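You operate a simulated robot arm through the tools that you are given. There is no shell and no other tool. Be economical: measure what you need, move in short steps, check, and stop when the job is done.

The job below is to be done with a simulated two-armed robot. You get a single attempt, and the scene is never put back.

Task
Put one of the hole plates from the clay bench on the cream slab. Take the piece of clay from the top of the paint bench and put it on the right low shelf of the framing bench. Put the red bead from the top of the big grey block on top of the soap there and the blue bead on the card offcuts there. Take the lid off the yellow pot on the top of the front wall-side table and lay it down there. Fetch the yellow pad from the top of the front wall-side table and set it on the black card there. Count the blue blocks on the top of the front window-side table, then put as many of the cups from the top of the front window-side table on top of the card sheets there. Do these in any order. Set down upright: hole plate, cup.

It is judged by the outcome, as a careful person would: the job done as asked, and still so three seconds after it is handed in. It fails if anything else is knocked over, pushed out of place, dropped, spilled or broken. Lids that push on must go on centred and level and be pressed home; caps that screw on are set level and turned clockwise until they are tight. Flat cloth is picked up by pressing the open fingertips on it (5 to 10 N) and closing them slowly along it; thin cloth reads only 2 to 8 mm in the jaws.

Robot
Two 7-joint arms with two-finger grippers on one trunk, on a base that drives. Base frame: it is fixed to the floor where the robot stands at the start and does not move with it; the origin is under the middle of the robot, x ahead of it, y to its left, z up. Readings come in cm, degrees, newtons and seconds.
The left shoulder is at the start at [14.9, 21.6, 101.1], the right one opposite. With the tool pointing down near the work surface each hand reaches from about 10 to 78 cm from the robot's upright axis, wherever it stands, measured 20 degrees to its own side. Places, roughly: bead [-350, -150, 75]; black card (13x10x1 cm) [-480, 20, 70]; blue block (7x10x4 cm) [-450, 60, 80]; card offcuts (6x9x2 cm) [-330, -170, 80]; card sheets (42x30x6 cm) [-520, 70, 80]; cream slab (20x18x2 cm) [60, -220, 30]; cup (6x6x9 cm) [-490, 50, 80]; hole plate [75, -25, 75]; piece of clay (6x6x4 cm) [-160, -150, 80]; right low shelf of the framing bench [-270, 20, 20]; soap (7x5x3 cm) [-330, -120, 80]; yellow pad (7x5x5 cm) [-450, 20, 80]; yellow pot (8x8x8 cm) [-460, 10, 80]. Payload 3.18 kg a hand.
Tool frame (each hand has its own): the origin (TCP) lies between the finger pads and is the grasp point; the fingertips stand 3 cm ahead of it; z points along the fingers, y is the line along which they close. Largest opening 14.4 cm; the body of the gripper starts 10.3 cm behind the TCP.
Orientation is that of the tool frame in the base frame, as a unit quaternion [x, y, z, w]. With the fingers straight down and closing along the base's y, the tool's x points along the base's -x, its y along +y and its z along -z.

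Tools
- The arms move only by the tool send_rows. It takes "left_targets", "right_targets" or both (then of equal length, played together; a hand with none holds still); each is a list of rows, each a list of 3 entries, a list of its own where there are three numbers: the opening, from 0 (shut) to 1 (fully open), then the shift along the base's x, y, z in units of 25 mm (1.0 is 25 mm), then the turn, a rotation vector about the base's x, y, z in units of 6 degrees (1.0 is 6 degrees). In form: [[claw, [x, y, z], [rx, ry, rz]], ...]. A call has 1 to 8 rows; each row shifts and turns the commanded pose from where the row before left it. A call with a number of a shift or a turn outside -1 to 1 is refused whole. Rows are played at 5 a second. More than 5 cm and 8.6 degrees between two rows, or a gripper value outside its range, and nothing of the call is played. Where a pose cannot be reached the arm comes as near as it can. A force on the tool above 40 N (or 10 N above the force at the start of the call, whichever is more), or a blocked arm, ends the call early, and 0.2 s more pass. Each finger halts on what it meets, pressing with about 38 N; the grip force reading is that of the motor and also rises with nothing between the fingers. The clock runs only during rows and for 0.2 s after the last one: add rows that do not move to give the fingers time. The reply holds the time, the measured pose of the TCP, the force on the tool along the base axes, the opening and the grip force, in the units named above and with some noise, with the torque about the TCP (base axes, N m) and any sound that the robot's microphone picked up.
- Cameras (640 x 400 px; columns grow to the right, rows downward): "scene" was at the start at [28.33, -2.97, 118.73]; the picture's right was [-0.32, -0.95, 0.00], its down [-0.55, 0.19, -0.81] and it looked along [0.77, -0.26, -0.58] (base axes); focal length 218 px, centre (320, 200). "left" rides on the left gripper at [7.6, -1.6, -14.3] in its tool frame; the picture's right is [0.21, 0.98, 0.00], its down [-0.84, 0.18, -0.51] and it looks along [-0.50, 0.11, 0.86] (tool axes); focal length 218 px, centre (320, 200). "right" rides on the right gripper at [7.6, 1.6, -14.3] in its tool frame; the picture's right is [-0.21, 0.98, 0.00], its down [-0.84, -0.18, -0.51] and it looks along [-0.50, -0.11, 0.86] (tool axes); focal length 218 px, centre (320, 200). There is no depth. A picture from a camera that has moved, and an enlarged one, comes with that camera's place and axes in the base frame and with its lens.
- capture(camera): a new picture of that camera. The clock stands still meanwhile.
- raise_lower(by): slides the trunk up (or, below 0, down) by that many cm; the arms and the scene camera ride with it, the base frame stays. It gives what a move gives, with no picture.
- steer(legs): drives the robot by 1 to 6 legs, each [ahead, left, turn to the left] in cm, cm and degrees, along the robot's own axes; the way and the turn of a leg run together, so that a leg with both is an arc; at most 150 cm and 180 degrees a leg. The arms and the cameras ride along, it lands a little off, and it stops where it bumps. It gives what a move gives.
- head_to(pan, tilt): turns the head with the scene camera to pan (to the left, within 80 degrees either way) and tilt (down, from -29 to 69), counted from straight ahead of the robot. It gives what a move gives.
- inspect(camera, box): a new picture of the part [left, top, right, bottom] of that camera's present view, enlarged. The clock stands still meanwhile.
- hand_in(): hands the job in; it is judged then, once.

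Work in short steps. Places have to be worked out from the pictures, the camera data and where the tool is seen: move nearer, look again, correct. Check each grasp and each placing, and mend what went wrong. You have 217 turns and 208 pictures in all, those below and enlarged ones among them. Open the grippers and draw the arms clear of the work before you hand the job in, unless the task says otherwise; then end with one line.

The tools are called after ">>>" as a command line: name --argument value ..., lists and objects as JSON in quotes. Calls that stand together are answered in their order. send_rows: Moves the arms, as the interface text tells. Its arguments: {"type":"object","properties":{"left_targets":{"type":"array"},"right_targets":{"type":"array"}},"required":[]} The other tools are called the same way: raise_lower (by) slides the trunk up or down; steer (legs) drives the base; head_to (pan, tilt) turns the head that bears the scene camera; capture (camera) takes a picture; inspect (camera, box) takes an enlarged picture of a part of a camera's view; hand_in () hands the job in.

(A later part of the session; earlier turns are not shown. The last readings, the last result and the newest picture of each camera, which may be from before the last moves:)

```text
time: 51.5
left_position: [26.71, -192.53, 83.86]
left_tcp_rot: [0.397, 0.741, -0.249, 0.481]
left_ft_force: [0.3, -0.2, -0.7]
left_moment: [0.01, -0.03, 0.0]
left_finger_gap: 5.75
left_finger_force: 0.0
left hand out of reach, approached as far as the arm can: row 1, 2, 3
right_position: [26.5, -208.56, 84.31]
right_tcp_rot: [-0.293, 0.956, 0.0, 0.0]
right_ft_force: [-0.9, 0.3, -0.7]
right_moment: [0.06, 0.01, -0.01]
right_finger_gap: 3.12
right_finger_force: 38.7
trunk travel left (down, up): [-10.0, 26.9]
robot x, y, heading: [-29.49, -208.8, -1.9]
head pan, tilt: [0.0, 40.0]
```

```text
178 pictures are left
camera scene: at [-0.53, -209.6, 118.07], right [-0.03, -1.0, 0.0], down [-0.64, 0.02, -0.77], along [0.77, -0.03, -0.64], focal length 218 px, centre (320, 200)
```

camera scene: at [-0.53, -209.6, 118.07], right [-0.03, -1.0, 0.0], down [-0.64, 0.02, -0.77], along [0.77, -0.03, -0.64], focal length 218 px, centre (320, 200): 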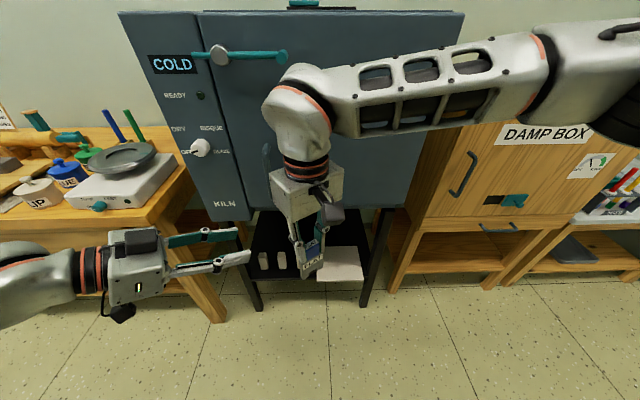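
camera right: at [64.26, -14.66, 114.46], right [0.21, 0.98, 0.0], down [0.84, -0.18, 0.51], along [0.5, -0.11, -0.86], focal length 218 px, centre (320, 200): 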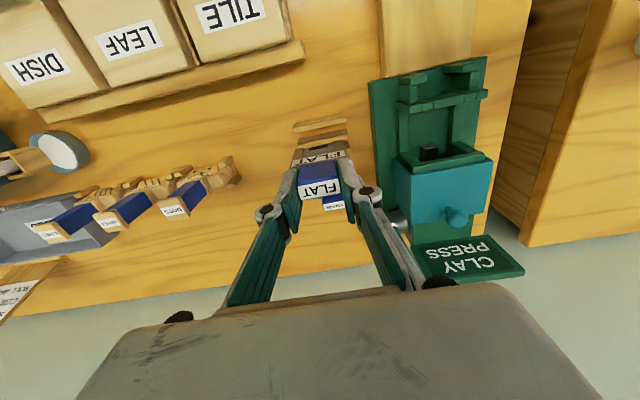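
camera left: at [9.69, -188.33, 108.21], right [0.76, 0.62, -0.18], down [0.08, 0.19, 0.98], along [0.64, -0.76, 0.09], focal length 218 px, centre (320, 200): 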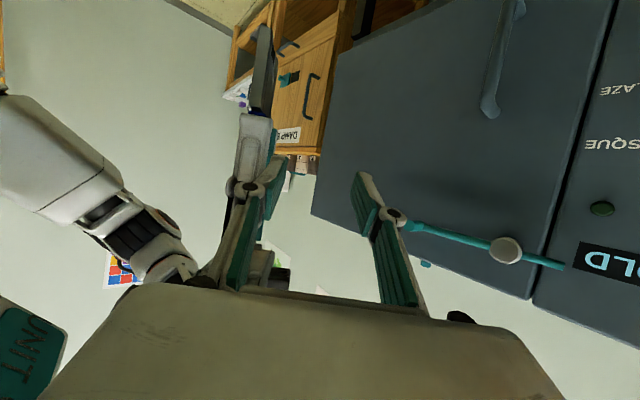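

Much better posture. I bring the left hand to the pre-grasp 10 cm from the plate, level with its body (z≈78.8), and look through the left camera.

>>> send_rows --left_targets '[[0.4, [-0.58, 0, -0.51], [0, 0, 0]], [0.4, [-0.58, -0.7, -0.51], [0, 0, 0]], [0.4, [-0.58, -0.8, -0.51], [0, 0, 0]], [0.4, [-0.58, -0.8, -0.51], [0, 0, 0]], [0.4, [0, -0.8, 0], [0, 0, 0]]]'

>>> capture --camera "left"

>>> inspect --camera "scene" --box '[220, 190, 380, 290]'

```text
time: 52.7
left_position: [24.34, -199.69, 77.26]
left_tcp_rot: [0.398, 0.742, -0.25, 0.479]
left_ft_force: [-0.6, -0.3, 0.3]
left_moment: [-0.01, 0.03, -0.01]
left_finger_gap: 5.77
left_finger_force: 0.0
left hand out of reach, approached as far as the arm can: row 1, 2, 3, 4
right_position: [26.37, -208.41, 84.38]
right_tcp_rot: [-0.293, 0.956, 0.001, 0.0]
right_ft_force: [0.7, 0.5, -1.4]
right_moment: [0.01, -0.04, -0.01]
right_finger_gap: 3.13
right_finger_force: 37.8
trunk travel left (down, up): [-10.0, 26.9]
robot x, y, heading: [-28.66, -208.22, -2.1]
head pan, tilt: [0.0, 40.0]
```

```text
177 pictures are left
camera left: at [13.8, -187.15, 76.04], right [0.76, 0.62, -0.18], down [0.08, 0.19, 0.98], along [0.64, -0.76, 0.09], focal length 218 px, centre (320, 200)
```

left: 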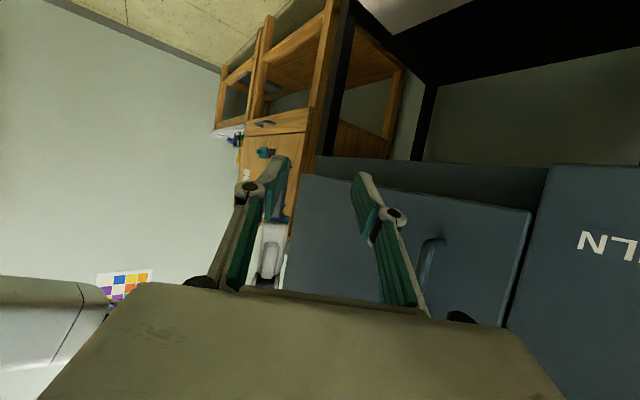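

```text
4.00 times, centred on (300, 240) of scene
camera zoom: at [-0.54, -209.62, 118.07], right [-0.03, -1.0, 0.0], down [-0.64, 0.02, -0.77], along [0.77, -0.03, -0.64], focal length 871 px, centre (400, 40)
```

zoom: 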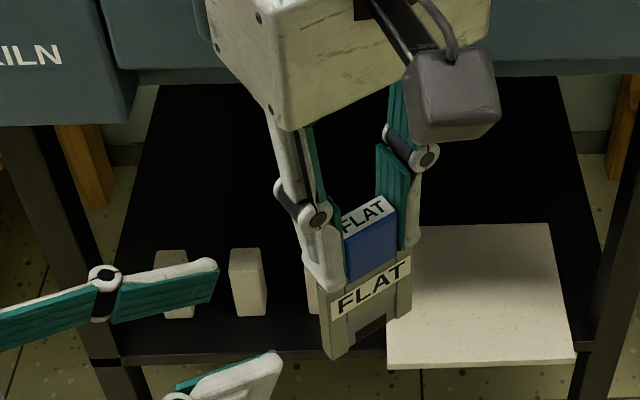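

The left hand cannot come further in, so I shift the plate 3.8 cm forward instead so it sits on the left hand's line, and raise the left 1.1 cm.

>>> send_rows --right_targets '[[0.1, [0.5, 0, 0], [0, 0, 0]], [0.1, [0.5, 0, 0], [0, 0, 0]], [0.1, [0.52, 0, 0], [0, 0, 0]], [0.1, [0, 0, 0], [0, 0, 0]]]' --left_targets '[[0.4, [0, 0, 0.25], [0, 0, 0]], [0.4, [0, 0, 0.25], [0, 0, 0]], [0.4, [0, 0, 0], [0, 0, 0]], [0.4, [0, 0, 0], [0, 0, 0]]]'

>>> inspect --camera "scene" --box '[220, 190, 380, 290]'

>>> inspect --camera "left" --box '[220, 150, 420, 275]'

```text
time: 53.7
left_position: [24.65, -199.67, 78.48]
left_tcp_rot: [0.398, 0.741, -0.25, 0.481]
left_ft_force: [0.2, -0.1, -0.1]
left_moment: [-0.01, 0.0, -0.01]
left_finger_gap: 5.76
left_finger_force: 0.0
left hand out of reach, approached as far as the arm can: row 2
right_position: [30.08, -208.51, 84.58]
right_tcp_rot: [-0.293, 0.956, 0.0, 0.0]
right_ft_force: [0.1, -0.4, -0.5]
right_moment: [-0.01, 0.03, -0.02]
right_finger_gap: 3.13
right_finger_force: 37.6
trunk travel left (down, up): [-10.0, 26.9]
robot x, y, heading: [-28.98, -208.71, -2.1]
head pan, tilt: [0.0, 40.0]
```

```text
4.00 times, centred on (300, 240) of scene
camera zoom: at [-0.56, -209.61, 118.08], right [-0.03, -1.0, 0.0], down [-0.64, 0.02, -0.77], along [0.77, -0.03, -0.64], focal length 871 px, centre (400, 40)
```

zoom: 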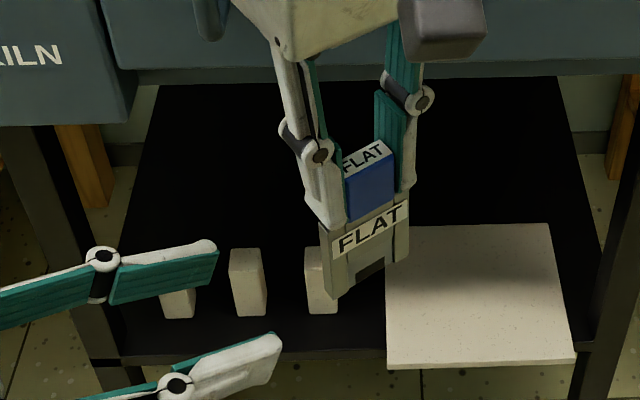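

```text
3.20 times, centred on (320, 212) of left
camera zoom: at [14.18, -187.17, 77.17], right [0.76, 0.62, -0.18], down [0.08, 0.19, 0.98], along [0.64, -0.76, 0.1], focal length 698 px, centre (320, 160)
```

zoom: 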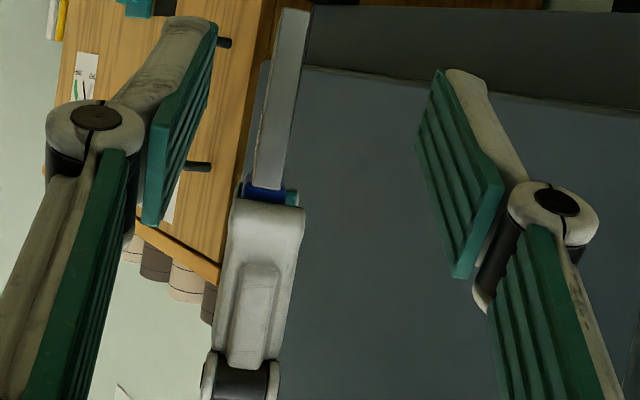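

The plate now lies within 5 mm of the left jaw line; its body spans z≈74.7–80.8. I advance 8.4 cm so the left fingers straddle it.

>>> send_rows --left_targets '[[0.4, [0.43, -0.72, 0], [0, 0, 0]], [0.4, [0.43, -0.72, 0], [0, 0, 0]], [0.4, [0.43, -0.72, 0], [0, 0, 0]], [0.4, [0.43, -0.72, 0], [0, 0, 0]], [0.4, [0, 0, 0], [0, 0, 0]]]'

>>> inspect --camera "scene" --box '[220, 190, 380, 290]'

>>> inspect --camera "left" --box '[220, 150, 420, 275]'

```text
time: 54.9
left_position: [28.87, -206.6, 78.38]
left_tcp_rot: [0.397, 0.741, -0.25, 0.48]
left_ft_force: [0.5, 0.5, 0.2]
left_moment: [0.02, -0.03, -0.01]
left_finger_gap: 5.77
left_finger_force: 0.1
right_position: [30.02, -208.45, 84.41]
right_tcp_rot: [-0.292, 0.956, 0.0, 0.0]
right_ft_force: [0.7, 0.7, -1.4]
right_moment: [0.0, 0.02, 0.02]
right_finger_gap: 3.11
right_finger_force: 38.0
trunk travel left (down, up): [-10.0, 26.9]
robot x, y, heading: [-29.02, -208.62, -2.2]
head pan, tilt: [0.0, 40.0]
```

```text
4.00 times, centred on (300, 240) of scene
camera zoom: at [-0.56, -209.6, 118.08], right [-0.03, -1.0, 0.0], down [-0.64, 0.02, -0.77], along [0.77, -0.03, -0.64], focal length 871 px, centre (400, 40)
```

zoom: 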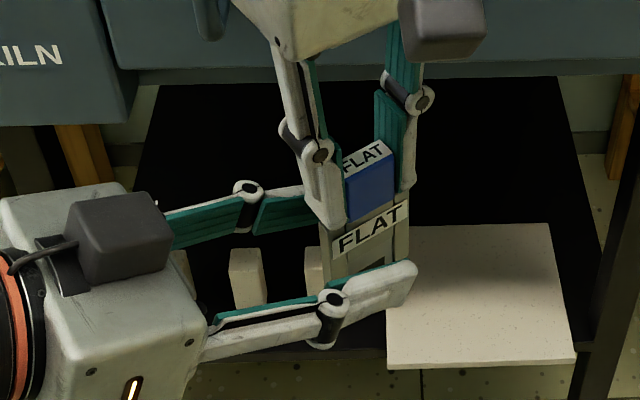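

```text
3.20 times, centred on (320, 212) of left
camera zoom: at [18.4, -194.2, 77.19], right [0.76, 0.62, -0.18], down [0.08, 0.19, 0.98], along [0.64, -0.76, 0.1], focal length 698 px, centre (320, 160)
```

zoom: 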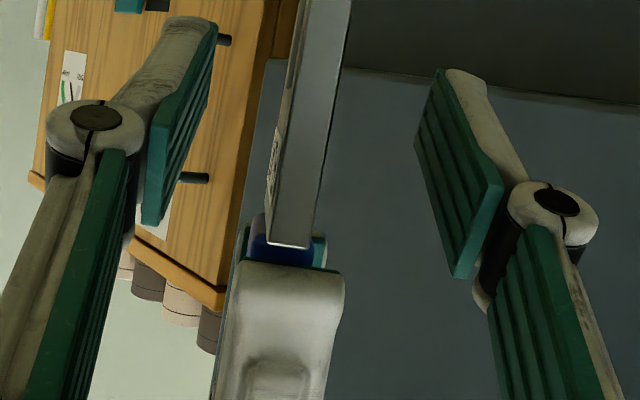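

The plate sits centrally between the left pads. I close the left gripper slowly.

>>> send_rows --left_targets '[[0.25, [0, 0, 0], [0, 0, 0]], [0.17, [0, 0, 0], [0, 0, 0]], [0.12, [0, 0, 0], [0, 0, 0]], [0.08, [0, 0, 0], [0, 0, 0]], [0.04, [0, 0, 0], [0, 0, 0]], [0.02, [0, 0, 0], [0, 0, 0]], [0.02, [0, 0, 0], [0, 0, 0]]]'

>>> inspect --camera "scene" --box '[220, 190, 380, 290]'

```text
time: 56.5
left_position: [28.68, -206.85, 78.49]
left_tcp_rot: [0.398, 0.741, -0.251, 0.48]
left_ft_force: [-9.2, -12.9, 0.0]
left_moment: [-0.05, 0.1, -0.33]
left_finger_gap: 1.23
left_finger_force: 7.8
right_position: [30.04, -208.47, 84.41]
right_tcp_rot: [-0.292, 0.956, 0.0, 0.0]
right_ft_force: [8.6, 13.5, -1.2]
right_moment: [0.79, -0.62, 0.02]
right_finger_gap: 3.15
right_finger_force: 38.1
trunk travel left (down, up): [-10.0, 26.9]
robot x, y, heading: [-28.83, -208.34, -2.1]
head pan, tilt: [0.0, 40.0]
```

```text
4.00 times, centred on (300, 240) of scene
camera zoom: at [-0.55, -209.6, 118.07], right [-0.03, -1.0, 0.0], down [-0.64, 0.02, -0.77], along [0.77, -0.03, -0.64], focal length 871 px, centre (400, 40)
```

zoom: 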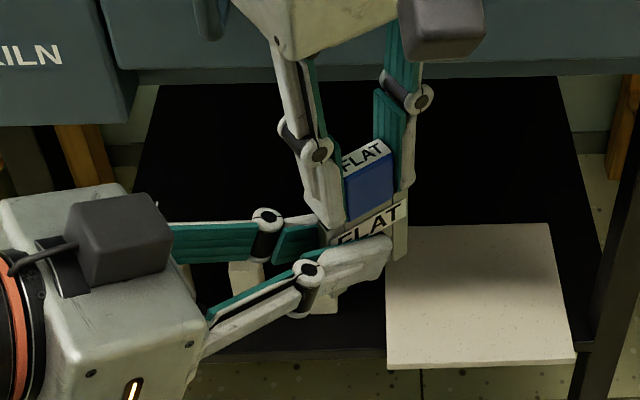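

The left gripper touches but sits slightly off-centre (15 N sideways). I shift it 3 mm along the relieving direction and re-read.

>>> send_rows --left_targets '[[0.0, [-0.1, -0.07, 0], [0, 0, 0]], [0.0, [0, 0, 0], [0, 0, 0]], [0.0, [0, 0, 0], [0, 0, 0]]]'

```text
time: 57.3
left_position: [28.63, -206.89, 78.36]
left_tcp_rot: [0.397, 0.741, -0.25, 0.48]
left_ft_force: [-11.8, -2.9, 1.2]
left_moment: [-0.18, 0.03, -0.24]
left_finger_gap: 0.93
left_finger_force: 37.8
right_position: [30.01, -208.56, 84.41]
right_tcp_rot: [-0.292, 0.957, 0.0, 0.0]
right_ft_force: [12.3, 3.2, -2.3]
right_moment: [0.35, -0.8, 0.03]
right_finger_gap: 3.11
right_finger_force: 37.8
trunk travel left (down, up): [-10.0, 26.9]
robot x, y, heading: [-29.0, -208.5, -2.1]
head pan, tilt: [0.0, 40.0]
```

Left now grips at 38 N, gap 0.93 cm. I open the right hand and lift it straight off.

>>> send_rows --right_targets '[[0.25, [0, 0, 0], [0, 0, 0]], [0.32, [0, 0, 0], [0, 0, 0]], [0.35, [0, 0, 0.5], [0, 0, 0]], [0.35, [0, 0, 1], [0, 0, 0]], [0.35, [0, 0, 1], [0, 0, 0]], [0.35, [0, 0, 1], [0, 0, 0]]]'

>>> inspect --camera "scene" --box '[220, 165, 380, 265]'

>>> inspect --camera "left" --box '[220, 150, 420, 275]'

```text
time: 58.7
left_position: [28.82, -206.98, 78.33]
left_tcp_rot: [0.397, 0.741, -0.25, 0.48]
left_ft_force: [-0.1, -0.2, -0.5]
left_moment: [0.0, -0.02, -0.04]
left_finger_gap: 0.92
left_finger_force: 37.8
right_position: [30.13, -208.38, 90.81]
right_tcp_rot: [-0.29, 0.957, 0.001, 0.002]
right_ft_force: [0.6, 0.4, 0.0]
right_moment: [0.0, -0.01, 0.01]
right_finger_gap: 5.03
right_finger_force: 0.0
right hand out of reach, approached as far as the arm can: row 6
trunk travel left (down, up): [-10.0, 26.9]
robot x, y, heading: [-29.68, -208.71, -2.1]
head pan, tilt: [0.0, 40.0]
```

```text
4.00 times, centred on (300, 215) of scene
camera zoom: at [-0.49, -209.61, 118.04], right [-0.03, -1.0, 0.0], down [-0.64, 0.02, -0.77], along [0.77, -0.03, -0.64], focal length 871 px, centre (400, 140)
```

zoom: 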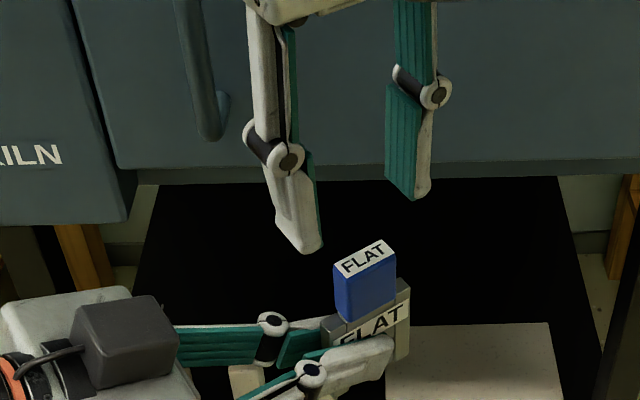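

```text
3.20 times, centred on (320, 212) of left
camera zoom: at [18.26, -194.49, 77.09], right [0.76, 0.62, -0.18], down [0.08, 0.19, 0.98], along [0.64, -0.76, 0.09], focal length 698 px, centre (320, 160)
```

zoom: 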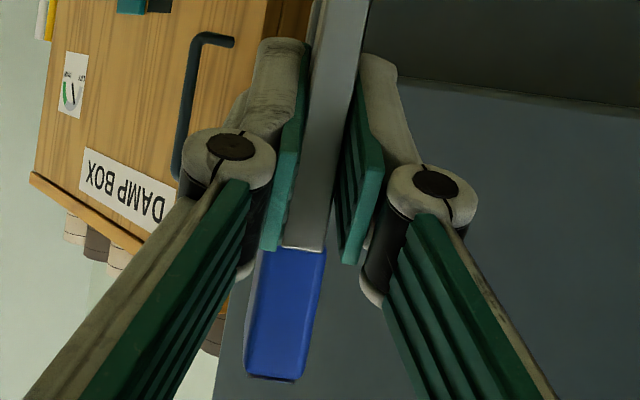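

Clean handover: the left hand holds the plate upright, bottom ~3.75 cm under its TCP. I back the base 18 cm, lower the left and retract the right together.

>>> steer --legs '[[-18, -12, 0]]'

>>> send_rows --left_targets '[[0, [0, 0, -1], [0, 0, 0]], [0, [0, 0, -1], [0, 0, 0]], [0, [0, 0, -1], [0, 0, 0]], [0, [0, 0, -1], [0, 0, 0]], [0, [0, 0, -1], [0, 0, 0]], [0, [0, 0, -1], [0, 0, 0]], [0, [0, 0, -1], [0, 0, 0]], [0, [0, 0, -1], [0, 0, 0]]]' --right_targets '[[0.35, [0, 0, 1], [0, 0, 0]], [0.35, [-0.5, -0.4, 1], [0, 0, -0.8]], [0.35, [-1, -0.5, 1], [0, 0, -0.8]], [0.35, [-1, -0.5, 1], [0, 0, -0.8]], [0.35, [-1, -0.5, 1], [0, 0, -0.8]], [0.35, [-1, -0.5, 0.5], [0, 0, -0.8]], [0.35, [-1, -0.5, 0], [0, 0, -0.8]], [0.35, [-1, -0.5, 0], [0, 0, -0.8]]]'

>>> send_rows --left_targets '[[0, [0, 0, -1], [0, 0, 0.5]], [0, [0, 0, -1], [0, 0, 1]], [0, [0, 0, -1], [0, 0, 1]], [0, [0, 0, -1], [0, 0, 1]], [0, [0, 0, 0], [0, 0, 1]], [0, [0, 0, 0], [0, 0, 1]], [0, [0, 0, 0], [0, 0, 1]], [0, [0, 0, 0], [0, 0, 1]]]'

>>> capture --camera "scene"

```text
time: 60.4
left_position: [10.04, -217.97, 78.34]
left_tcp_rot: [0.396, 0.742, -0.248, 0.481]
left_ft_force: [-0.1, 0.3, -0.1]
left_moment: [0.04, 0.02, 0.0]
left_finger_gap: 0.95
left_finger_force: 38.3
right_position: [11.44, -219.35, 90.8]
right_tcp_rot: [-0.293, 0.956, 0.001, 0.002]
right_ft_force: [0.3, -0.7, -0.3]
right_moment: [-0.04, -0.03, -0.01]
right_finger_gap: 5.05
right_finger_force: 0.1
trunk travel left (down, up): [-10.0, 26.9]
robot x, y, heading: [-47.84, -219.78, -1.8]
head pan, tilt: [0.0, 40.0]
```

```text
time: 62.2
left_position: [10.31, -217.34, 58.25]
left_tcp_rot: [0.395, 0.742, -0.249, 0.481]
left_ft_force: [0.9, 0.6, -0.2]
left_moment: [0.01, 0.02, 0.02]
left_finger_gap: 0.92
left_finger_force: 38.3
left hand out of reach, approached as far as the arm can: row 5
right_position: [-5.01, -227.7, 102.17]
right_tcp_rot: [-0.003, 1.0, 0.001, 0.003]
right_ft_force: [-0.7, 0.0, 0.4]
right_moment: [0.0, 0.0, -0.05]
right_finger_gap: 5.05
right_finger_force: 0.0
right hand out of reach, approached as far as the arm can: row 1
trunk travel left (down, up): [-10.0, 26.9]
robot x, y, heading: [-48.02, -219.48, -1.6]
head pan, tilt: [0.0, 40.0]
```

```text
time: 64.0
left_position: [27.18, -196.4, 34.53]
left_tcp_rot: [0.087, 0.833, -0.062, 0.543]
left_ft_force: [-1.0, 0.6, -0.5]
left_moment: [-0.01, -0.01, -0.05]
left_finger_gap: 0.93
left_finger_force: 38.0
left hand out of reach, approached as far as the arm can: row 1, 2, 3, 4, 5, 6, 7, 8
right_position: [-4.86, -227.65, 102.11]
right_tcp_rot: [-0.003, 1.0, 0.0, 0.002]
right_ft_force: [1.4, 0.3, 0.8]
right_moment: [0.02, 0.0, -0.01]
right_finger_gap: 5.02
right_finger_force: 0.0
trunk travel left (down, up): [-10.0, 26.9]
robot x, y, heading: [-47.77, -219.65, -1.8]
head pan, tilt: [0.0, 40.0]
```

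```text
168 pictures are left
camera scene: at [-19.08, -220.86, 118.04], right [-0.03, -1.0, 0.0], down [-0.64, 0.02, -0.77], along [0.77, -0.02, -0.64], focal length 218 px, centre (320, 200)
```

scene: 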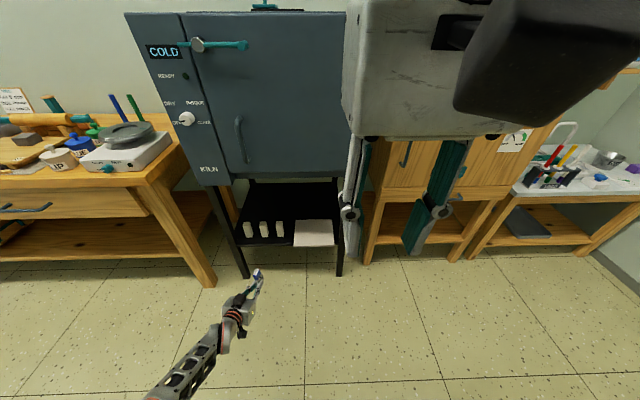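

The hand swung out to the left side but is now level-ish, heading -12°, plate upright. I raise it 6 cm, then drive ahead and to the right to bring it in front of the slab, and look.

>>> send_rows --left_targets '[[0, [0, 0, 1], [0, 0, 0]], [0, [0, 0, 1], [0, 0, 0]], [0, [0, 0, 0.4], [0, 0, 0]]]'

>>> steer --legs '[[0, -22, 0], [8, 0, 0]]'

>>> head_to --pan 20 --tilt 45

>>> capture --camera "scene"

>>> capture --camera "left"

```text
time: 64.8
left_position: [29.81, -192.97, 36.74]
left_tcp_rot: [0.082, 0.837, -0.049, 0.538]
left_ft_force: [0.9, 0.1, -0.7]
left_moment: [-0.02, 0.01, 0.01]
left_finger_gap: 0.93
left_finger_force: 37.9
left hand out of reach, approached as far as the arm can: row 1, 2, 3
right_position: [-4.89, -227.56, 102.23]
right_tcp_rot: [-0.003, 1.0, 0.0, 0.003]
right_ft_force: [0.0, -0.4, -0.3]
right_moment: [0.0, -0.03, 0.01]
right_finger_gap: 5.06
right_finger_force: 0.0
trunk travel left (down, up): [-10.0, 26.9]
robot x, y, heading: [-47.56, -220.05, -1.9]
head pan, tilt: [0.0, 40.0]
```

```text
time: 68.0
left_position: [37.24, -215.24, 36.75]
left_tcp_rot: [0.084, 0.836, -0.051, 0.54]
left_ft_force: [-0.4, 0.9, 0.2]
left_moment: [-0.02, 0.03, -0.02]
left_finger_gap: 0.91
left_finger_force: 38.1
right_position: [2.38, -249.79, 102.18]
right_tcp_rot: [-0.001, 1.0, -0.001, 0.002]
right_ft_force: [-0.3, 0.1, -0.8]
right_moment: [-0.02, 0.02, -0.02]
right_finger_gap: 5.05
right_finger_force: 0.2
trunk travel left (down, up): [-10.0, 26.9]
robot x, y, heading: [-40.51, -241.94, -2.1]
head pan, tilt: [0.0, 40.0]
```

```text
time: 68.8
left_position: [37.23, -215.15, 36.8]
left_tcp_rot: [0.083, 0.837, -0.05, 0.539]
left_ft_force: [0.3, 0.1, 0.6]
left_moment: [-0.01, 0.02, 0.0]
left_finger_gap: 0.91
left_finger_force: 38.3
right_position: [2.21, -249.81, 102.2]
right_tcp_rot: [-0.002, 1.0, 0.0, 0.003]
right_ft_force: [-1.1, -0.8, -0.4]
right_moment: [0.01, -0.01, 0.0]
right_finger_gap: 5.05
right_finger_force: 0.2
trunk travel left (down, up): [-10.0, 26.9]
robot x, y, heading: [-40.55, -241.72, -2.1]
head pan, tilt: [20.0, 45.0]
```

```text
167 pictures are left
camera scene: at [-12.66, -240.09, 117.35], right [0.31, -0.95, 0.0], down [-0.67, -0.22, -0.71], along [0.67, 0.22, -0.71], focal length 218 px, centre (320, 200)
```

scene: 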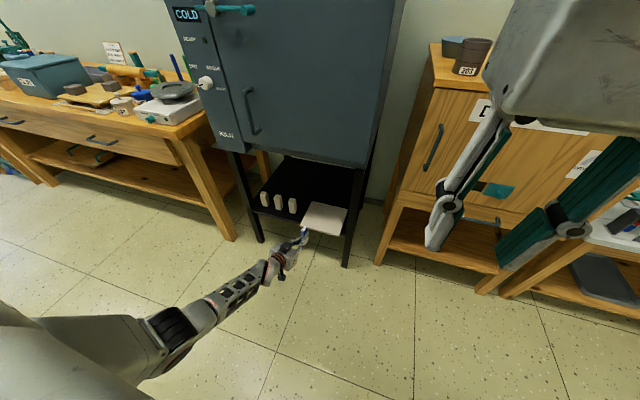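

```text
166 pictures are left
camera left: at [20.88, -213.74, 35.49], right [0.1, 0.98, -0.18], down [-0.08, 0.19, 0.98], along [0.99, -0.09, 0.1], focal length 218 px, centre (320, 200)
```

left: 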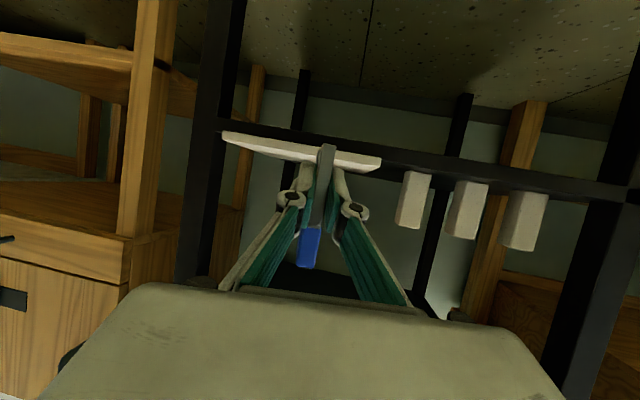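

Slab top reads z≈33.5, plate bottom ≈33.1. I raise the whole trunk by 4 cm for clearance and check the left-hand view enlarged.

>>> raise_lower --by 4

>>> inspect --camera "left" --box '[200, 100, 420, 240]'

>>> inspect --camera "scene" --box '[240, 170, 380, 290]'

```text
time: 69.7
left_position: [37.0, -215.21, 40.33]
left_tcp_rot: [0.083, 0.837, -0.05, 0.538]
left_ft_force: [-0.9, -0.3, -0.9]
left_moment: [0.01, -0.07, -0.01]
left_finger_gap: 0.91
left_finger_force: 38.3
right_position: [2.5, -249.76, 106.05]
right_tcp_rot: [-0.003, 1.0, 0.0, 0.0]
right_ft_force: [1.5, -0.9, -0.3]
right_moment: [0.0, 0.05, -0.01]
right_finger_gap: 5.03
right_finger_force: 0.0
trunk travel left (down, up): [-14.0, 22.9]
robot x, y, heading: [-40.48, -241.91, -2.2]
head pan, tilt: [20.0, 45.0]
```

```text
2.86 times, centred on (310, 170) of left
camera zoom: at [20.74, -213.71, 39.22], right [0.1, 0.98, -0.18], down [-0.07, 0.19, 0.98], along [0.99, -0.09, 0.09], focal length 624 px, centre (349, 286)
```

zoom: 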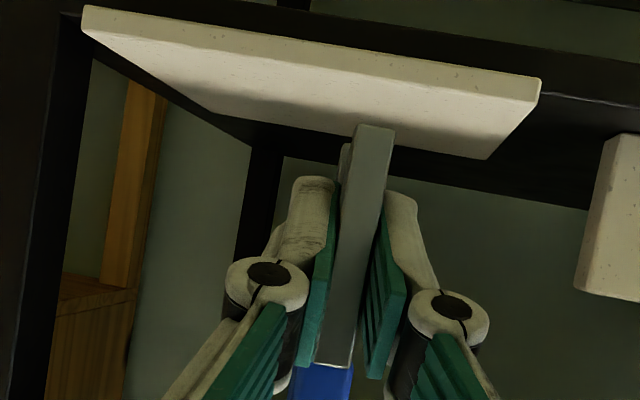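

```text
3.33 times, centred on (310, 230) of scene
camera zoom: at [-16.93, -239.93, 122.21], right [0.31, -0.95, 0.0], down [-0.67, -0.22, -0.71], along [0.67, 0.22, -0.71], focal length 726 px, centre (353, 100)
```

zoom: 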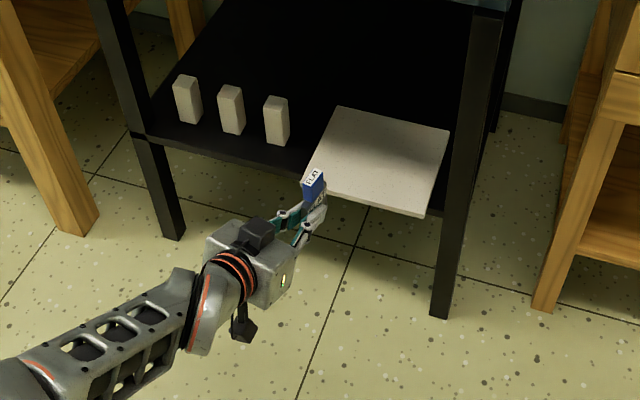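

Slab top z≈32.8, front edge x≈48, centre y≈-220; plate bottom now at ≈36.6. I drive 15.6 cm ahead and 3.6 right to put the plate over the slab.

>>> steer --legs '[[15.6, -3.6, 0]]'

>>> inspect --camera "left" --box '[200, 60, 420, 240]'

>>> inspect --camera "scene" --box '[240, 170, 400, 290]'

```text
time: 71.1
left_position: [52.88, -219.17, 40.69]
left_tcp_rot: [0.082, 0.837, -0.049, 0.539]
left_ft_force: [0.2, 0.1, -0.4]
left_moment: [0.01, 0.05, 0.0]
left_finger_gap: 0.96
left_finger_force: 37.8
right_position: [18.1, -253.76, 106.15]
right_tcp_rot: [-0.003, 1.0, 0.0, 0.002]
right_ft_force: [0.4, 0.1, 0.4]
right_moment: [0.05, 0.0, 0.01]
right_finger_gap: 5.04
right_finger_force: 0.0
trunk travel left (down, up): [-14.0, 22.9]
robot x, y, heading: [-24.61, -246.02, -1.9]
head pan, tilt: [20.0, 45.0]
```

```text
2.22 times, centred on (310, 150) of left
camera zoom: at [36.63, -217.71, 39.47], right [0.1, 0.98, -0.18], down [-0.08, 0.19, 0.98], along [0.99, -0.09, 0.1], focal length 485 px, centre (342, 311)
```

zoom: 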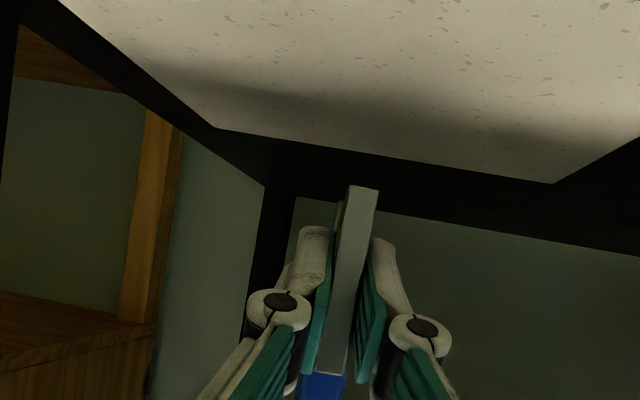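

```text
3.33 times, centred on (320, 230) of scene
camera zoom: at [-1.25, -244.01, 122.27], right [0.31, -0.95, 0.0], down [-0.67, -0.22, -0.71], along [0.67, 0.22, -0.71], focal length 726 px, centre (320, 100)
```

zoom: 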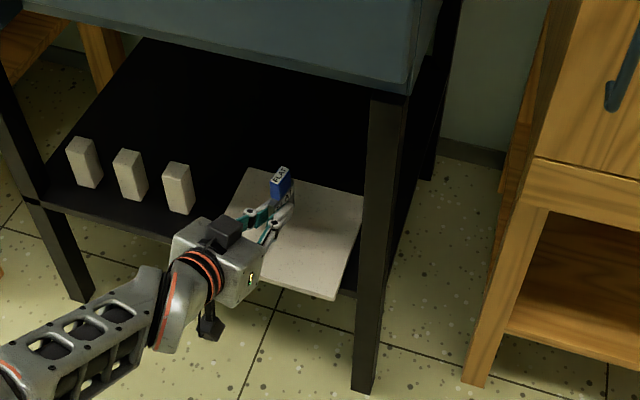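

The plate hangs upright over the slab (bottom ≈37, slab ≈32.8). I lower the trunk 3.3 cm and then check force.

>>> raise_lower --by -3.3

>>> inspect --camera "left" --box '[220, 40, 420, 200]'

```text
time: 71.9
left_position: [52.86, -219.07, 37.4]
left_tcp_rot: [0.083, 0.837, -0.05, 0.539]
left_ft_force: [1.0, 0.1, -0.5]
left_moment: [0.01, 0.05, -0.02]
left_finger_gap: 0.92
left_finger_force: 37.8
right_position: [18.16, -253.71, 102.88]
right_tcp_rot: [-0.004, 1.0, 0.001, 0.003]
right_ft_force: [-0.4, -1.1, -0.9]
right_moment: [0.01, -0.02, 0.01]
right_finger_gap: 5.02
right_finger_force: 0.1
trunk travel left (down, up): [-10.7, 26.2]
robot x, y, heading: [-24.47, -245.88, -1.7]
head pan, tilt: [20.0, 45.0]
```

```text
2.50 times, centred on (320, 120) of left
camera zoom: at [36.56, -217.66, 36.13], right [0.1, 0.98, -0.18], down [-0.08, 0.19, 0.98], along [0.99, -0.09, 0.1], focal length 546 px, centre (320, 400)
```

zoom: 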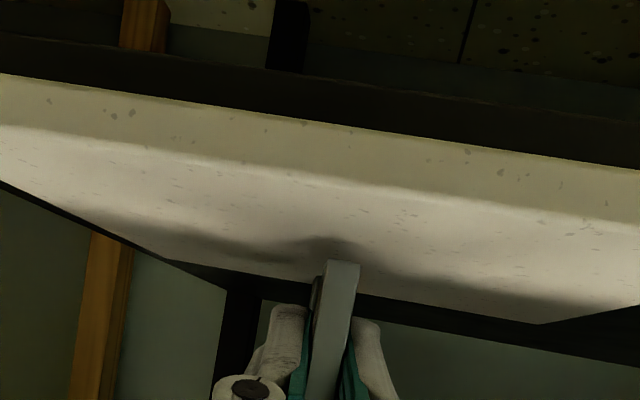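

A small gap of under 1 cm remains. I lower in small trunk steps watching the force.

>>> raise_lower --by -0.5

>>> raise_lower --by -0.2

>>> inspect --camera "left" --box '[220, 40, 420, 200]'

```text
time: 72.4
left_position: [52.89, -219.16, 36.87]
left_tcp_rot: [0.083, 0.837, -0.049, 0.539]
left_ft_force: [-0.7, 0.5, -0.1]
left_moment: [0.04, 0.03, -0.01]
left_finger_gap: 0.94
left_finger_force: 38.5
right_position: [18.27, -253.8, 102.51]
right_tcp_rot: [-0.003, 1.0, 0.0, 0.002]
right_ft_force: [-0.5, 1.0, 0.1]
right_moment: [0.0, 0.01, 0.01]
right_finger_gap: 5.04
right_finger_force: 0.1
trunk travel left (down, up): [-10.2, 26.7]
robot x, y, heading: [-24.98, -245.83, -1.7]
head pan, tilt: [20.0, 45.0]
```

```text
time: 72.9
left_position: [52.87, -219.19, 36.7]
left_tcp_rot: [0.082, 0.837, -0.049, 0.54]
left_ft_force: [-0.3, 0.7, 0.9]
left_moment: [0.0, 0.06, -0.01]
left_finger_gap: 0.93
left_finger_force: 38.0
right_position: [18.02, -253.68, 102.17]
right_tcp_rot: [-0.003, 1.0, 0.0, 0.002]
right_ft_force: [0.1, 0.0, 0.0]
right_moment: [-0.04, 0.0, 0.02]
right_finger_gap: 5.05
right_finger_force: 0.1
trunk travel left (down, up): [-10.0, 26.9]
robot x, y, heading: [-24.56, -245.92, -1.6]
head pan, tilt: [20.0, 45.0]
```

```text
2.50 times, centred on (320, 120) of left
camera zoom: at [36.62, -217.71, 35.51], right [0.1, 0.98, -0.18], down [-0.08, 0.19, 0.98], along [0.99, -0.09, 0.1], focal length 546 px, centre (320, 400)
```

zoom: 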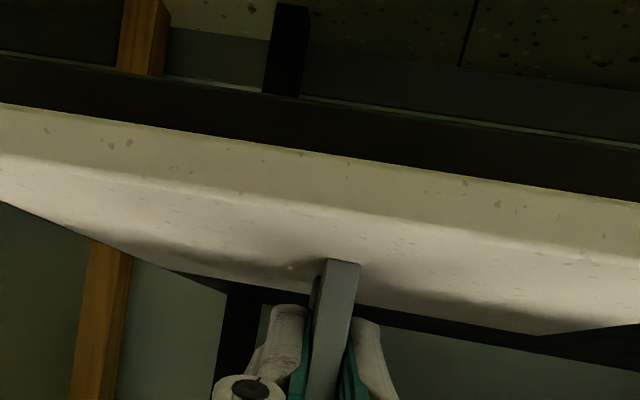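

No contact yet; two more 2 mm steps.

>>> raise_lower --by -0.2

>>> raise_lower --by -0.2

>>> inspect --camera "left" --box '[220, 40, 420, 200]'

```text
time: 73.4
left_position: [53.04, -219.12, 36.7]
left_tcp_rot: [0.082, 0.836, -0.049, 0.541]
left_ft_force: [-2.4, 0.4, 9.0]
left_moment: [-0.03, 0.16, -0.04]
left_finger_gap: 0.94
left_finger_force: 37.6
right_position: [18.15, -253.85, 102.15]
right_tcp_rot: [-0.003, 1.0, 0.001, 0.003]
right_ft_force: [0.1, -0.1, 0.0]
right_moment: [-0.01, 0.02, -0.02]
right_finger_gap: 5.03
right_finger_force: 0.1
trunk travel left (down, up): [-9.8, 27.1]
robot x, y, heading: [-24.74, -245.84, -1.9]
head pan, tilt: [20.0, 45.0]
```

```text
time: 74.0
left_position: [53.05, -219.19, 36.68]
left_tcp_rot: [0.082, 0.835, -0.049, 0.543]
left_ft_force: [-7.0, -0.1, 19.3]
left_moment: [-0.02, 0.31, 0.02]
left_finger_gap: 0.92
left_finger_force: 37.7
right_position: [17.77, -253.87, 101.93]
right_tcp_rot: [-0.003, 1.0, 0.0, 0.003]
right_ft_force: [0.0, -0.3, 0.2]
right_moment: [0.0, 0.0, 0.0]
right_finger_gap: 5.04
right_finger_force: 0.1
trunk travel left (down, up): [-9.6, 27.3]
robot x, y, heading: [-24.26, -246.17, -1.8]
head pan, tilt: [20.0, 45.0]
```

```text
2.50 times, centred on (320, 120) of left
camera zoom: at [36.76, -217.68, 35.38], right [0.11, 0.98, -0.18], down [-0.09, 0.19, 0.98], along [0.99, -0.09, 0.1], focal length 546 px, centre (320, 400)
```

zoom: 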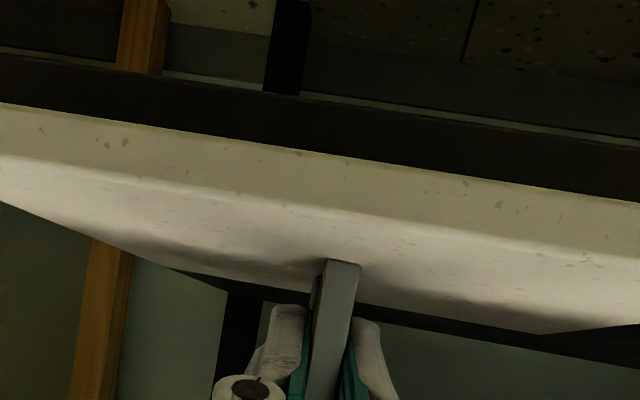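

Firm contact (19 N). I back off 3 mm of trunk to a light touch, then open the fingers gently.

>>> raise_lower --by 0.3

>>> send_rows --left_targets '[[0.08, [0, 0, 0], [0, 0, 0]], [0.11, [0, 0, 0], [0, 0, 0]], [0.16, [0, 0, 0], [0, 0, 0]], [0.22, [0, 0, 0], [0, 0, 0]], [0.28, [0, 0, 0], [0, 0, 0]]]'

>>> capture --camera "left"

>>> inspect --camera "scene" --box '[240, 170, 400, 290]'

```text
time: 74.5
left_position: [52.95, -219.32, 36.74]
left_tcp_rot: [0.083, 0.836, -0.05, 0.541]
left_ft_force: [2.6, 0.3, 9.5]
left_moment: [-0.01, -0.04, 0.01]
left_finger_gap: 0.94
left_finger_force: 37.5
right_position: [18.03, -253.84, 102.14]
right_tcp_rot: [-0.002, 1.0, 0.0, 0.003]
right_ft_force: [0.0, 0.3, -1.2]
right_moment: [0.04, -0.01, -0.01]
right_finger_gap: 5.03
right_finger_force: 0.1
trunk travel left (down, up): [-9.9, 27.0]
robot x, y, heading: [-24.72, -245.85, -1.7]
head pan, tilt: [20.0, 45.0]
```

```text
time: 75.7
left_position: [52.95, -219.17, 36.66]
left_tcp_rot: [0.082, 0.836, -0.05, 0.54]
left_ft_force: [-0.5, -0.1, -0.5]
left_moment: [-0.01, 0.0, 0.01]
left_finger_gap: 4.02
left_finger_force: 0.1
right_position: [18.13, -253.81, 102.17]
right_tcp_rot: [-0.001, 1.0, 0.0, 0.003]
right_ft_force: [-0.6, -0.6, 0.6]
right_moment: [0.01, 0.0, 0.04]
right_finger_gap: 5.02
right_finger_force: 0.0
trunk travel left (down, up): [-9.9, 27.0]
robot x, y, heading: [-24.82, -245.9, -1.6]
head pan, tilt: [20.0, 45.0]
```

```text
158 pictures are left
camera left: at [36.63, -217.67, 35.36], right [0.1, 0.98, -0.19], down [-0.08, 0.19, 0.98], along [0.99, -0.09, 0.1], focal length 218 px, centre (320, 200)
```

left: 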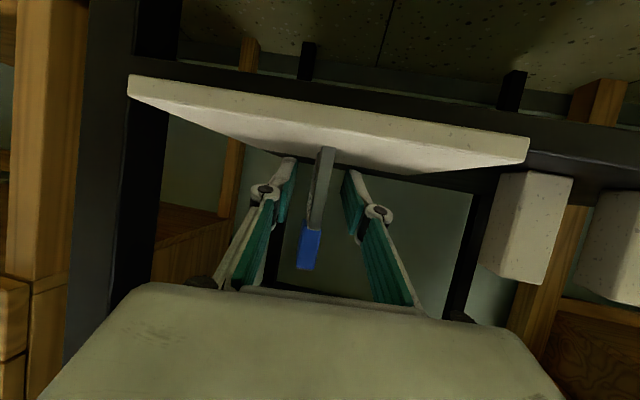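

```text
3.33 times, centred on (320, 230) of scene
camera zoom: at [3.23, -244.13, 117.22], right [0.31, -0.95, 0.0], down [-0.67, -0.22, -0.71], along [0.67, 0.22, -0.71], focal length 726 px, centre (320, 100)
```

zoom: 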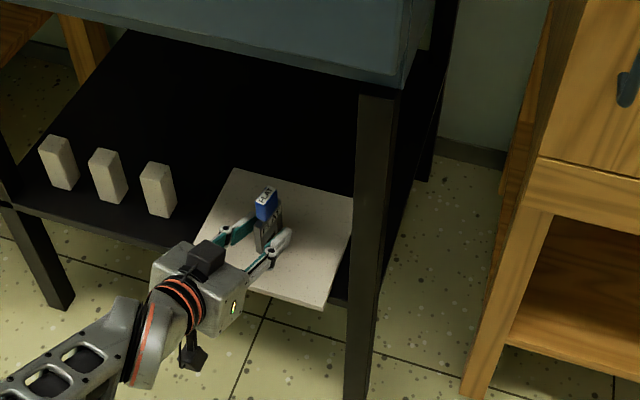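

The plate stands upright by itself on the slab. I open wider and back straight out along the hand's heading.

>>> send_rows --left_targets '[[0.36, [0, 0, 0], [0, 0, 0]], [0.45, [0, 0, 0], [0, 0, 0]], [0.45, [0, 0, 0], [0, 0, 0]]]'

>>> steer --legs '[[-30, 5, 0]]'

>>> inspect --camera "scene" --box '[220, 120, 380, 240]'

```text
time: 76.5
left_position: [52.86, -219.27, 36.64]
left_tcp_rot: [0.082, 0.836, -0.05, 0.541]
left_ft_force: [-0.5, 0.7, -0.9]
left_moment: [0.0, 0.0, -0.01]
left_finger_gap: 6.48
left_finger_force: 0.0
right_position: [18.1, -253.72, 102.04]
right_tcp_rot: [-0.003, 1.0, 0.0, 0.003]
right_ft_force: [0.4, 0.2, 0.0]
right_moment: [-0.01, -0.01, 0.01]
right_finger_gap: 5.03
right_finger_force: 0.0
trunk travel left (down, up): [-9.9, 27.0]
robot x, y, heading: [-24.37, -245.75, -1.8]
head pan, tilt: [20.0, 45.0]
```

```text
time: 78.5
left_position: [23.09, -212.75, 36.6]
left_tcp_rot: [0.078, 0.837, -0.047, 0.54]
left_ft_force: [0.1, 0.0, -0.1]
left_moment: [-0.02, 0.02, 0.0]
left_finger_gap: 6.5
left_finger_force: 0.0
right_position: [-11.29, -247.77, 102.05]
right_tcp_rot: [-0.008, 1.0, 0.0, 0.002]
right_ft_force: [-0.5, 0.5, 0.2]
right_moment: [-0.01, -0.04, -0.04]
right_finger_gap: 5.04
right_finger_force: 0.0
trunk travel left (down, up): [-9.9, 27.0]
robot x, y, heading: [-53.92, -240.34, -1.3]
head pan, tilt: [20.0, 45.0]
```

```text
3.33 times, centred on (300, 180) of scene
camera zoom: at [-26.36, -238.26, 117.23], right [0.32, -0.95, 0.0], down [-0.67, -0.23, -0.71], along [0.67, 0.23, -0.71], focal length 726 px, centre (387, 267)
```

zoom: 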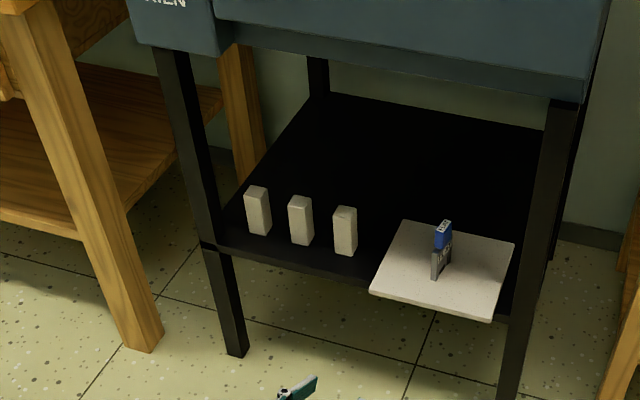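

Plate placed and standing. I fold the left arm back to its neutral pose over three calls, then turn around to look towards -x.

>>> send_rows --left_targets '[[0.45, [-0.5, -0.2, 1], [0, 1, 0.2]], [0.45, [-0.5, -0.2, 1], [0, 1, 0.2]], [0.45, [-0.5, -0.2, 1], [0, 1, 0.2]], [0.45, [-0.5, -0.2, 1], [0, 1, 0.2]], [0.45, [-0.5, -0.2, 1], [0, 1, 0.2]], [0.45, [-0.5, -0.2, 1], [0, 1, 0.2]], [0.45, [-0.5, -0.2, 1], [0, 1, 0.2]], [0.45, [-0.5, -0.2, 1], [0, 1, 0.2]]]'

>>> send_rows --left_targets '[[0.45, [-0.5, -0.4, 1], [0, 1, 0]], [0.45, [-0.5, -0.4, 1], [0, 1, 0]], [0.45, [-0.5, -0.4, 1], [0, 0.9, 0]], [0.45, [-0.5, -0.4, 1], [0, 0, 0]], [0.45, [-0.5, -0.4, 1], [0, 0, 0]], [0.45, [-0.5, -0.4, 1], [0, 0, 0]], [0.45, [-0.4, -0.4, 1], [0, 0, 0]], [0.45, [-0.4, -0.4, 1], [0, 0, 0]]]'

>>> send_rows --left_targets '[[0.45, [-0.4, -0.4, 1], [0, 0, 0]], [0.45, [-0.4, -0.4, 1], [0, 0, 0]], [0.45, [-0.4, -0.4, 1], [0, 0, 0]], [0.45, [-0.4, -0.4, 1], [0, 0, 0]], [0.45, [-0.4, -0.4, 1], [0, 0, 0]], [0.45, [-0.4, -0.4, 1], [0, 0, 0]], [0.45, [-0.3, 0, 1], [0, 0, 0]], [0.45, [-0.3, 0, 1], [0, 0, 0]]]'

>>> steer --legs '[[0, 0, -170]]'

>>> head_to --pan -30 --tilt 20

>>> capture --camera "scene"

```text
time: 80.3
left_position: [11.31, -203.84, 41.82]
left_tcp_rot: [0.008, 0.965, -0.048, 0.257]
left_ft_force: [-0.1, 0.1, -0.7]
left_moment: [0.02, -0.08, 0.0]
left_finger_gap: 6.5
left_finger_force: 0.0
left hand out of reach, approached as far as the arm can: row 1, 2, 3, 4, 5, 6, 7
right_position: [-11.47, -247.74, 102.14]
right_tcp_rot: [-0.007, 1.0, 0.001, 0.003]
right_ft_force: [-0.5, -0.5, 0.2]
right_moment: [0.0, -0.03, 0.0]
right_finger_gap: 5.03
right_finger_force: 0.1
trunk travel left (down, up): [-9.9, 27.0]
robot x, y, heading: [-54.24, -240.46, -1.1]
head pan, tilt: [20.0, 45.0]
```

```text
time: 82.1
left_position: [1.7, -211.89, 61.73]
left_tcp_rot: [0.001, 0.993, -0.049, 0.109]
left_ft_force: [0.3, -0.6, 0.4]
left_moment: [0.04, -0.06, -0.02]
left_finger_gap: 6.51
left_finger_force: 0.1
right_position: [-11.28, -247.81, 102.24]
right_tcp_rot: [-0.008, 1.0, 0.0, 0.003]
right_ft_force: [-0.9, -0.8, -0.2]
right_moment: [-0.03, -0.01, -0.04]
right_finger_gap: 5.02
right_finger_force: 0.1
trunk travel left (down, up): [-9.9, 27.0]
robot x, y, heading: [-53.9, -240.24, -1.0]
head pan, tilt: [20.0, 45.0]
```

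```text
time: 83.9
left_position: [-5.71, -217.88, 81.67]
left_tcp_rot: [0.002, 0.993, -0.05, 0.11]
left_ft_force: [-0.6, -0.6, 0.0]
left_moment: [0.01, -0.03, -0.01]
left_finger_gap: 6.48
left_finger_force: 0.0
right_position: [-11.35, -247.83, 102.22]
right_tcp_rot: [-0.008, 1.0, 0.0, 0.002]
right_ft_force: [0.1, 0.2, 0.3]
right_moment: [0.01, -0.02, 0.02]
right_finger_gap: 5.04
right_finger_force: 0.1
trunk travel left (down, up): [-9.9, 27.0]
robot x, y, heading: [-54.1, -240.44, -1.2]
head pan, tilt: [20.0, 45.0]
```

```text
time: 89.2
left_position: [-66.6, -292.87, 81.51]
left_tcp_rot: [0.894, 0.432, -0.119, 0.002]
left_ft_force: [-0.6, 0.3, 0.5]
left_moment: [-0.02, 0.04, -0.01]
left_finger_gap: 6.47
left_finger_force: 0.0
right_position: [-86.15, -269.99, 101.91]
right_tcp_rot: [0.893, 0.45, 0.0, 0.0]
right_ft_force: [-0.2, -0.7, -0.2]
right_moment: [-0.01, -0.04, -0.01]
right_finger_gap: 5.02
right_finger_force: 0.1
trunk travel left (down, up): [-9.9, 27.0]
robot x, y, heading: [-54.08, -240.67, -129.4]
head pan, tilt: [20.0, 45.0]
stopped in leg 1: the robot was blocked; the commanded pose is now the measured one
```

```text
time: 90.4
left_position: [-66.75, -293.07, 81.37]
left_tcp_rot: [0.895, 0.43, -0.118, 0.0]
left_ft_force: [0.4, -0.4, 0.1]
left_moment: [-0.01, -0.01, 0.02]
left_finger_gap: 6.46
left_finger_force: 0.0
right_position: [-86.5, -270.37, 102.16]
right_tcp_rot: [0.896, 0.445, 0.003, 0.002]
right_ft_force: [1.2, 0.6, -0.1]
right_moment: [-0.02, 0.03, 0.0]
right_finger_gap: 5.03
right_finger_force: 0.0
trunk travel left (down, up): [-9.9, 27.0]
robot x, y, heading: [-54.25, -240.37, -129.6]
head pan, tilt: [-30.0, 20.0]
```

```text
155 pictures are left
camera scene: at [-70.71, -264.28, 117.53], right [-0.89, 0.45, 0.0], down [0.3, 0.6, -0.74], along [-0.33, -0.67, -0.67], focal length 218 px, centre (320, 200)
```

scene: 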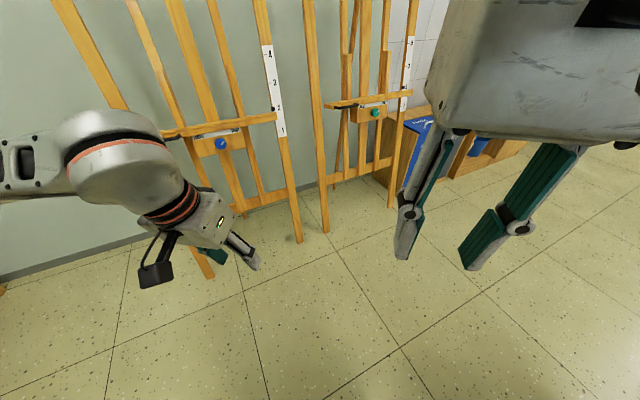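

The turn stopped, most likely my right elbow at the end of the partition wall (x≈-95, y≈-214). I slide 20 cm to my left away from it and look to the right.

>>> steer --legs '[[0, 15, 0]]'

>>> head_to --pan -70 --tilt 25

>>> capture --camera "scene"

```text
time: 92.3
left_position: [-55.36, -302.01, 81.71]
left_tcp_rot: [0.895, 0.429, -0.121, 0.002]
left_ft_force: [-0.6, -0.9, -0.7]
left_moment: [-0.01, -0.02, -0.01]
left_finger_gap: 6.47
left_finger_force: 0.0
right_position: [-75.01, -278.98, 102.47]
right_tcp_rot: [0.896, 0.444, 0.0, 0.005]
right_ft_force: [0.4, -0.7, 0.5]
right_moment: [0.02, 0.02, 0.05]
right_finger_gap: 5.04
right_finger_force: 0.1
trunk travel left (down, up): [-9.9, 27.0]
robot x, y, heading: [-43.4, -249.99, -129.6]
head pan, tilt: [-30.0, 20.0]
```

```text
time: 93.4
left_position: [-55.37, -302.01, 81.76]
left_tcp_rot: [0.895, 0.429, -0.12, 0.002]
left_ft_force: [0.4, -0.5, -0.2]
left_moment: [0.02, 0.0, -0.01]
left_finger_gap: 6.49
left_finger_force: 0.0
right_position: [-75.02, -279.0, 102.42]
right_tcp_rot: [0.896, 0.443, -0.001, 0.005]
right_ft_force: [0.5, -0.6, -0.5]
right_moment: [0.02, -0.02, -0.01]
right_finger_gap: 5.05
right_finger_force: 0.0
trunk travel left (down, up): [-9.9, 27.0]
robot x, y, heading: [-43.01, -249.55, -129.7]
head pan, tilt: [-70.0, 25.0]
```

```text
154 pictures are left
camera scene: at [-64.0, -262.34, 120.28], right [0.34, 0.94, 0.0], down [0.4, -0.14, -0.91], along [-0.85, 0.3, -0.42], focal length 218 px, centre (320, 200)
```

scene: 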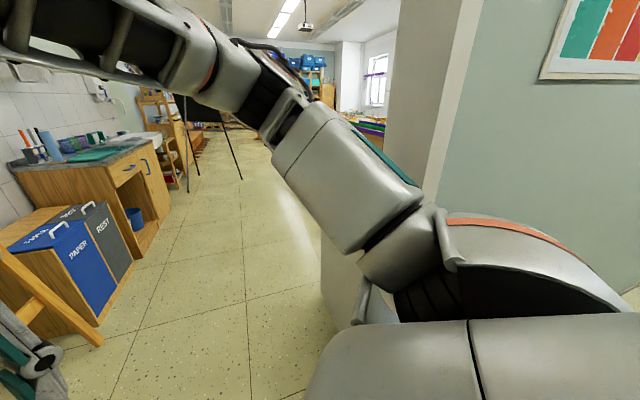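

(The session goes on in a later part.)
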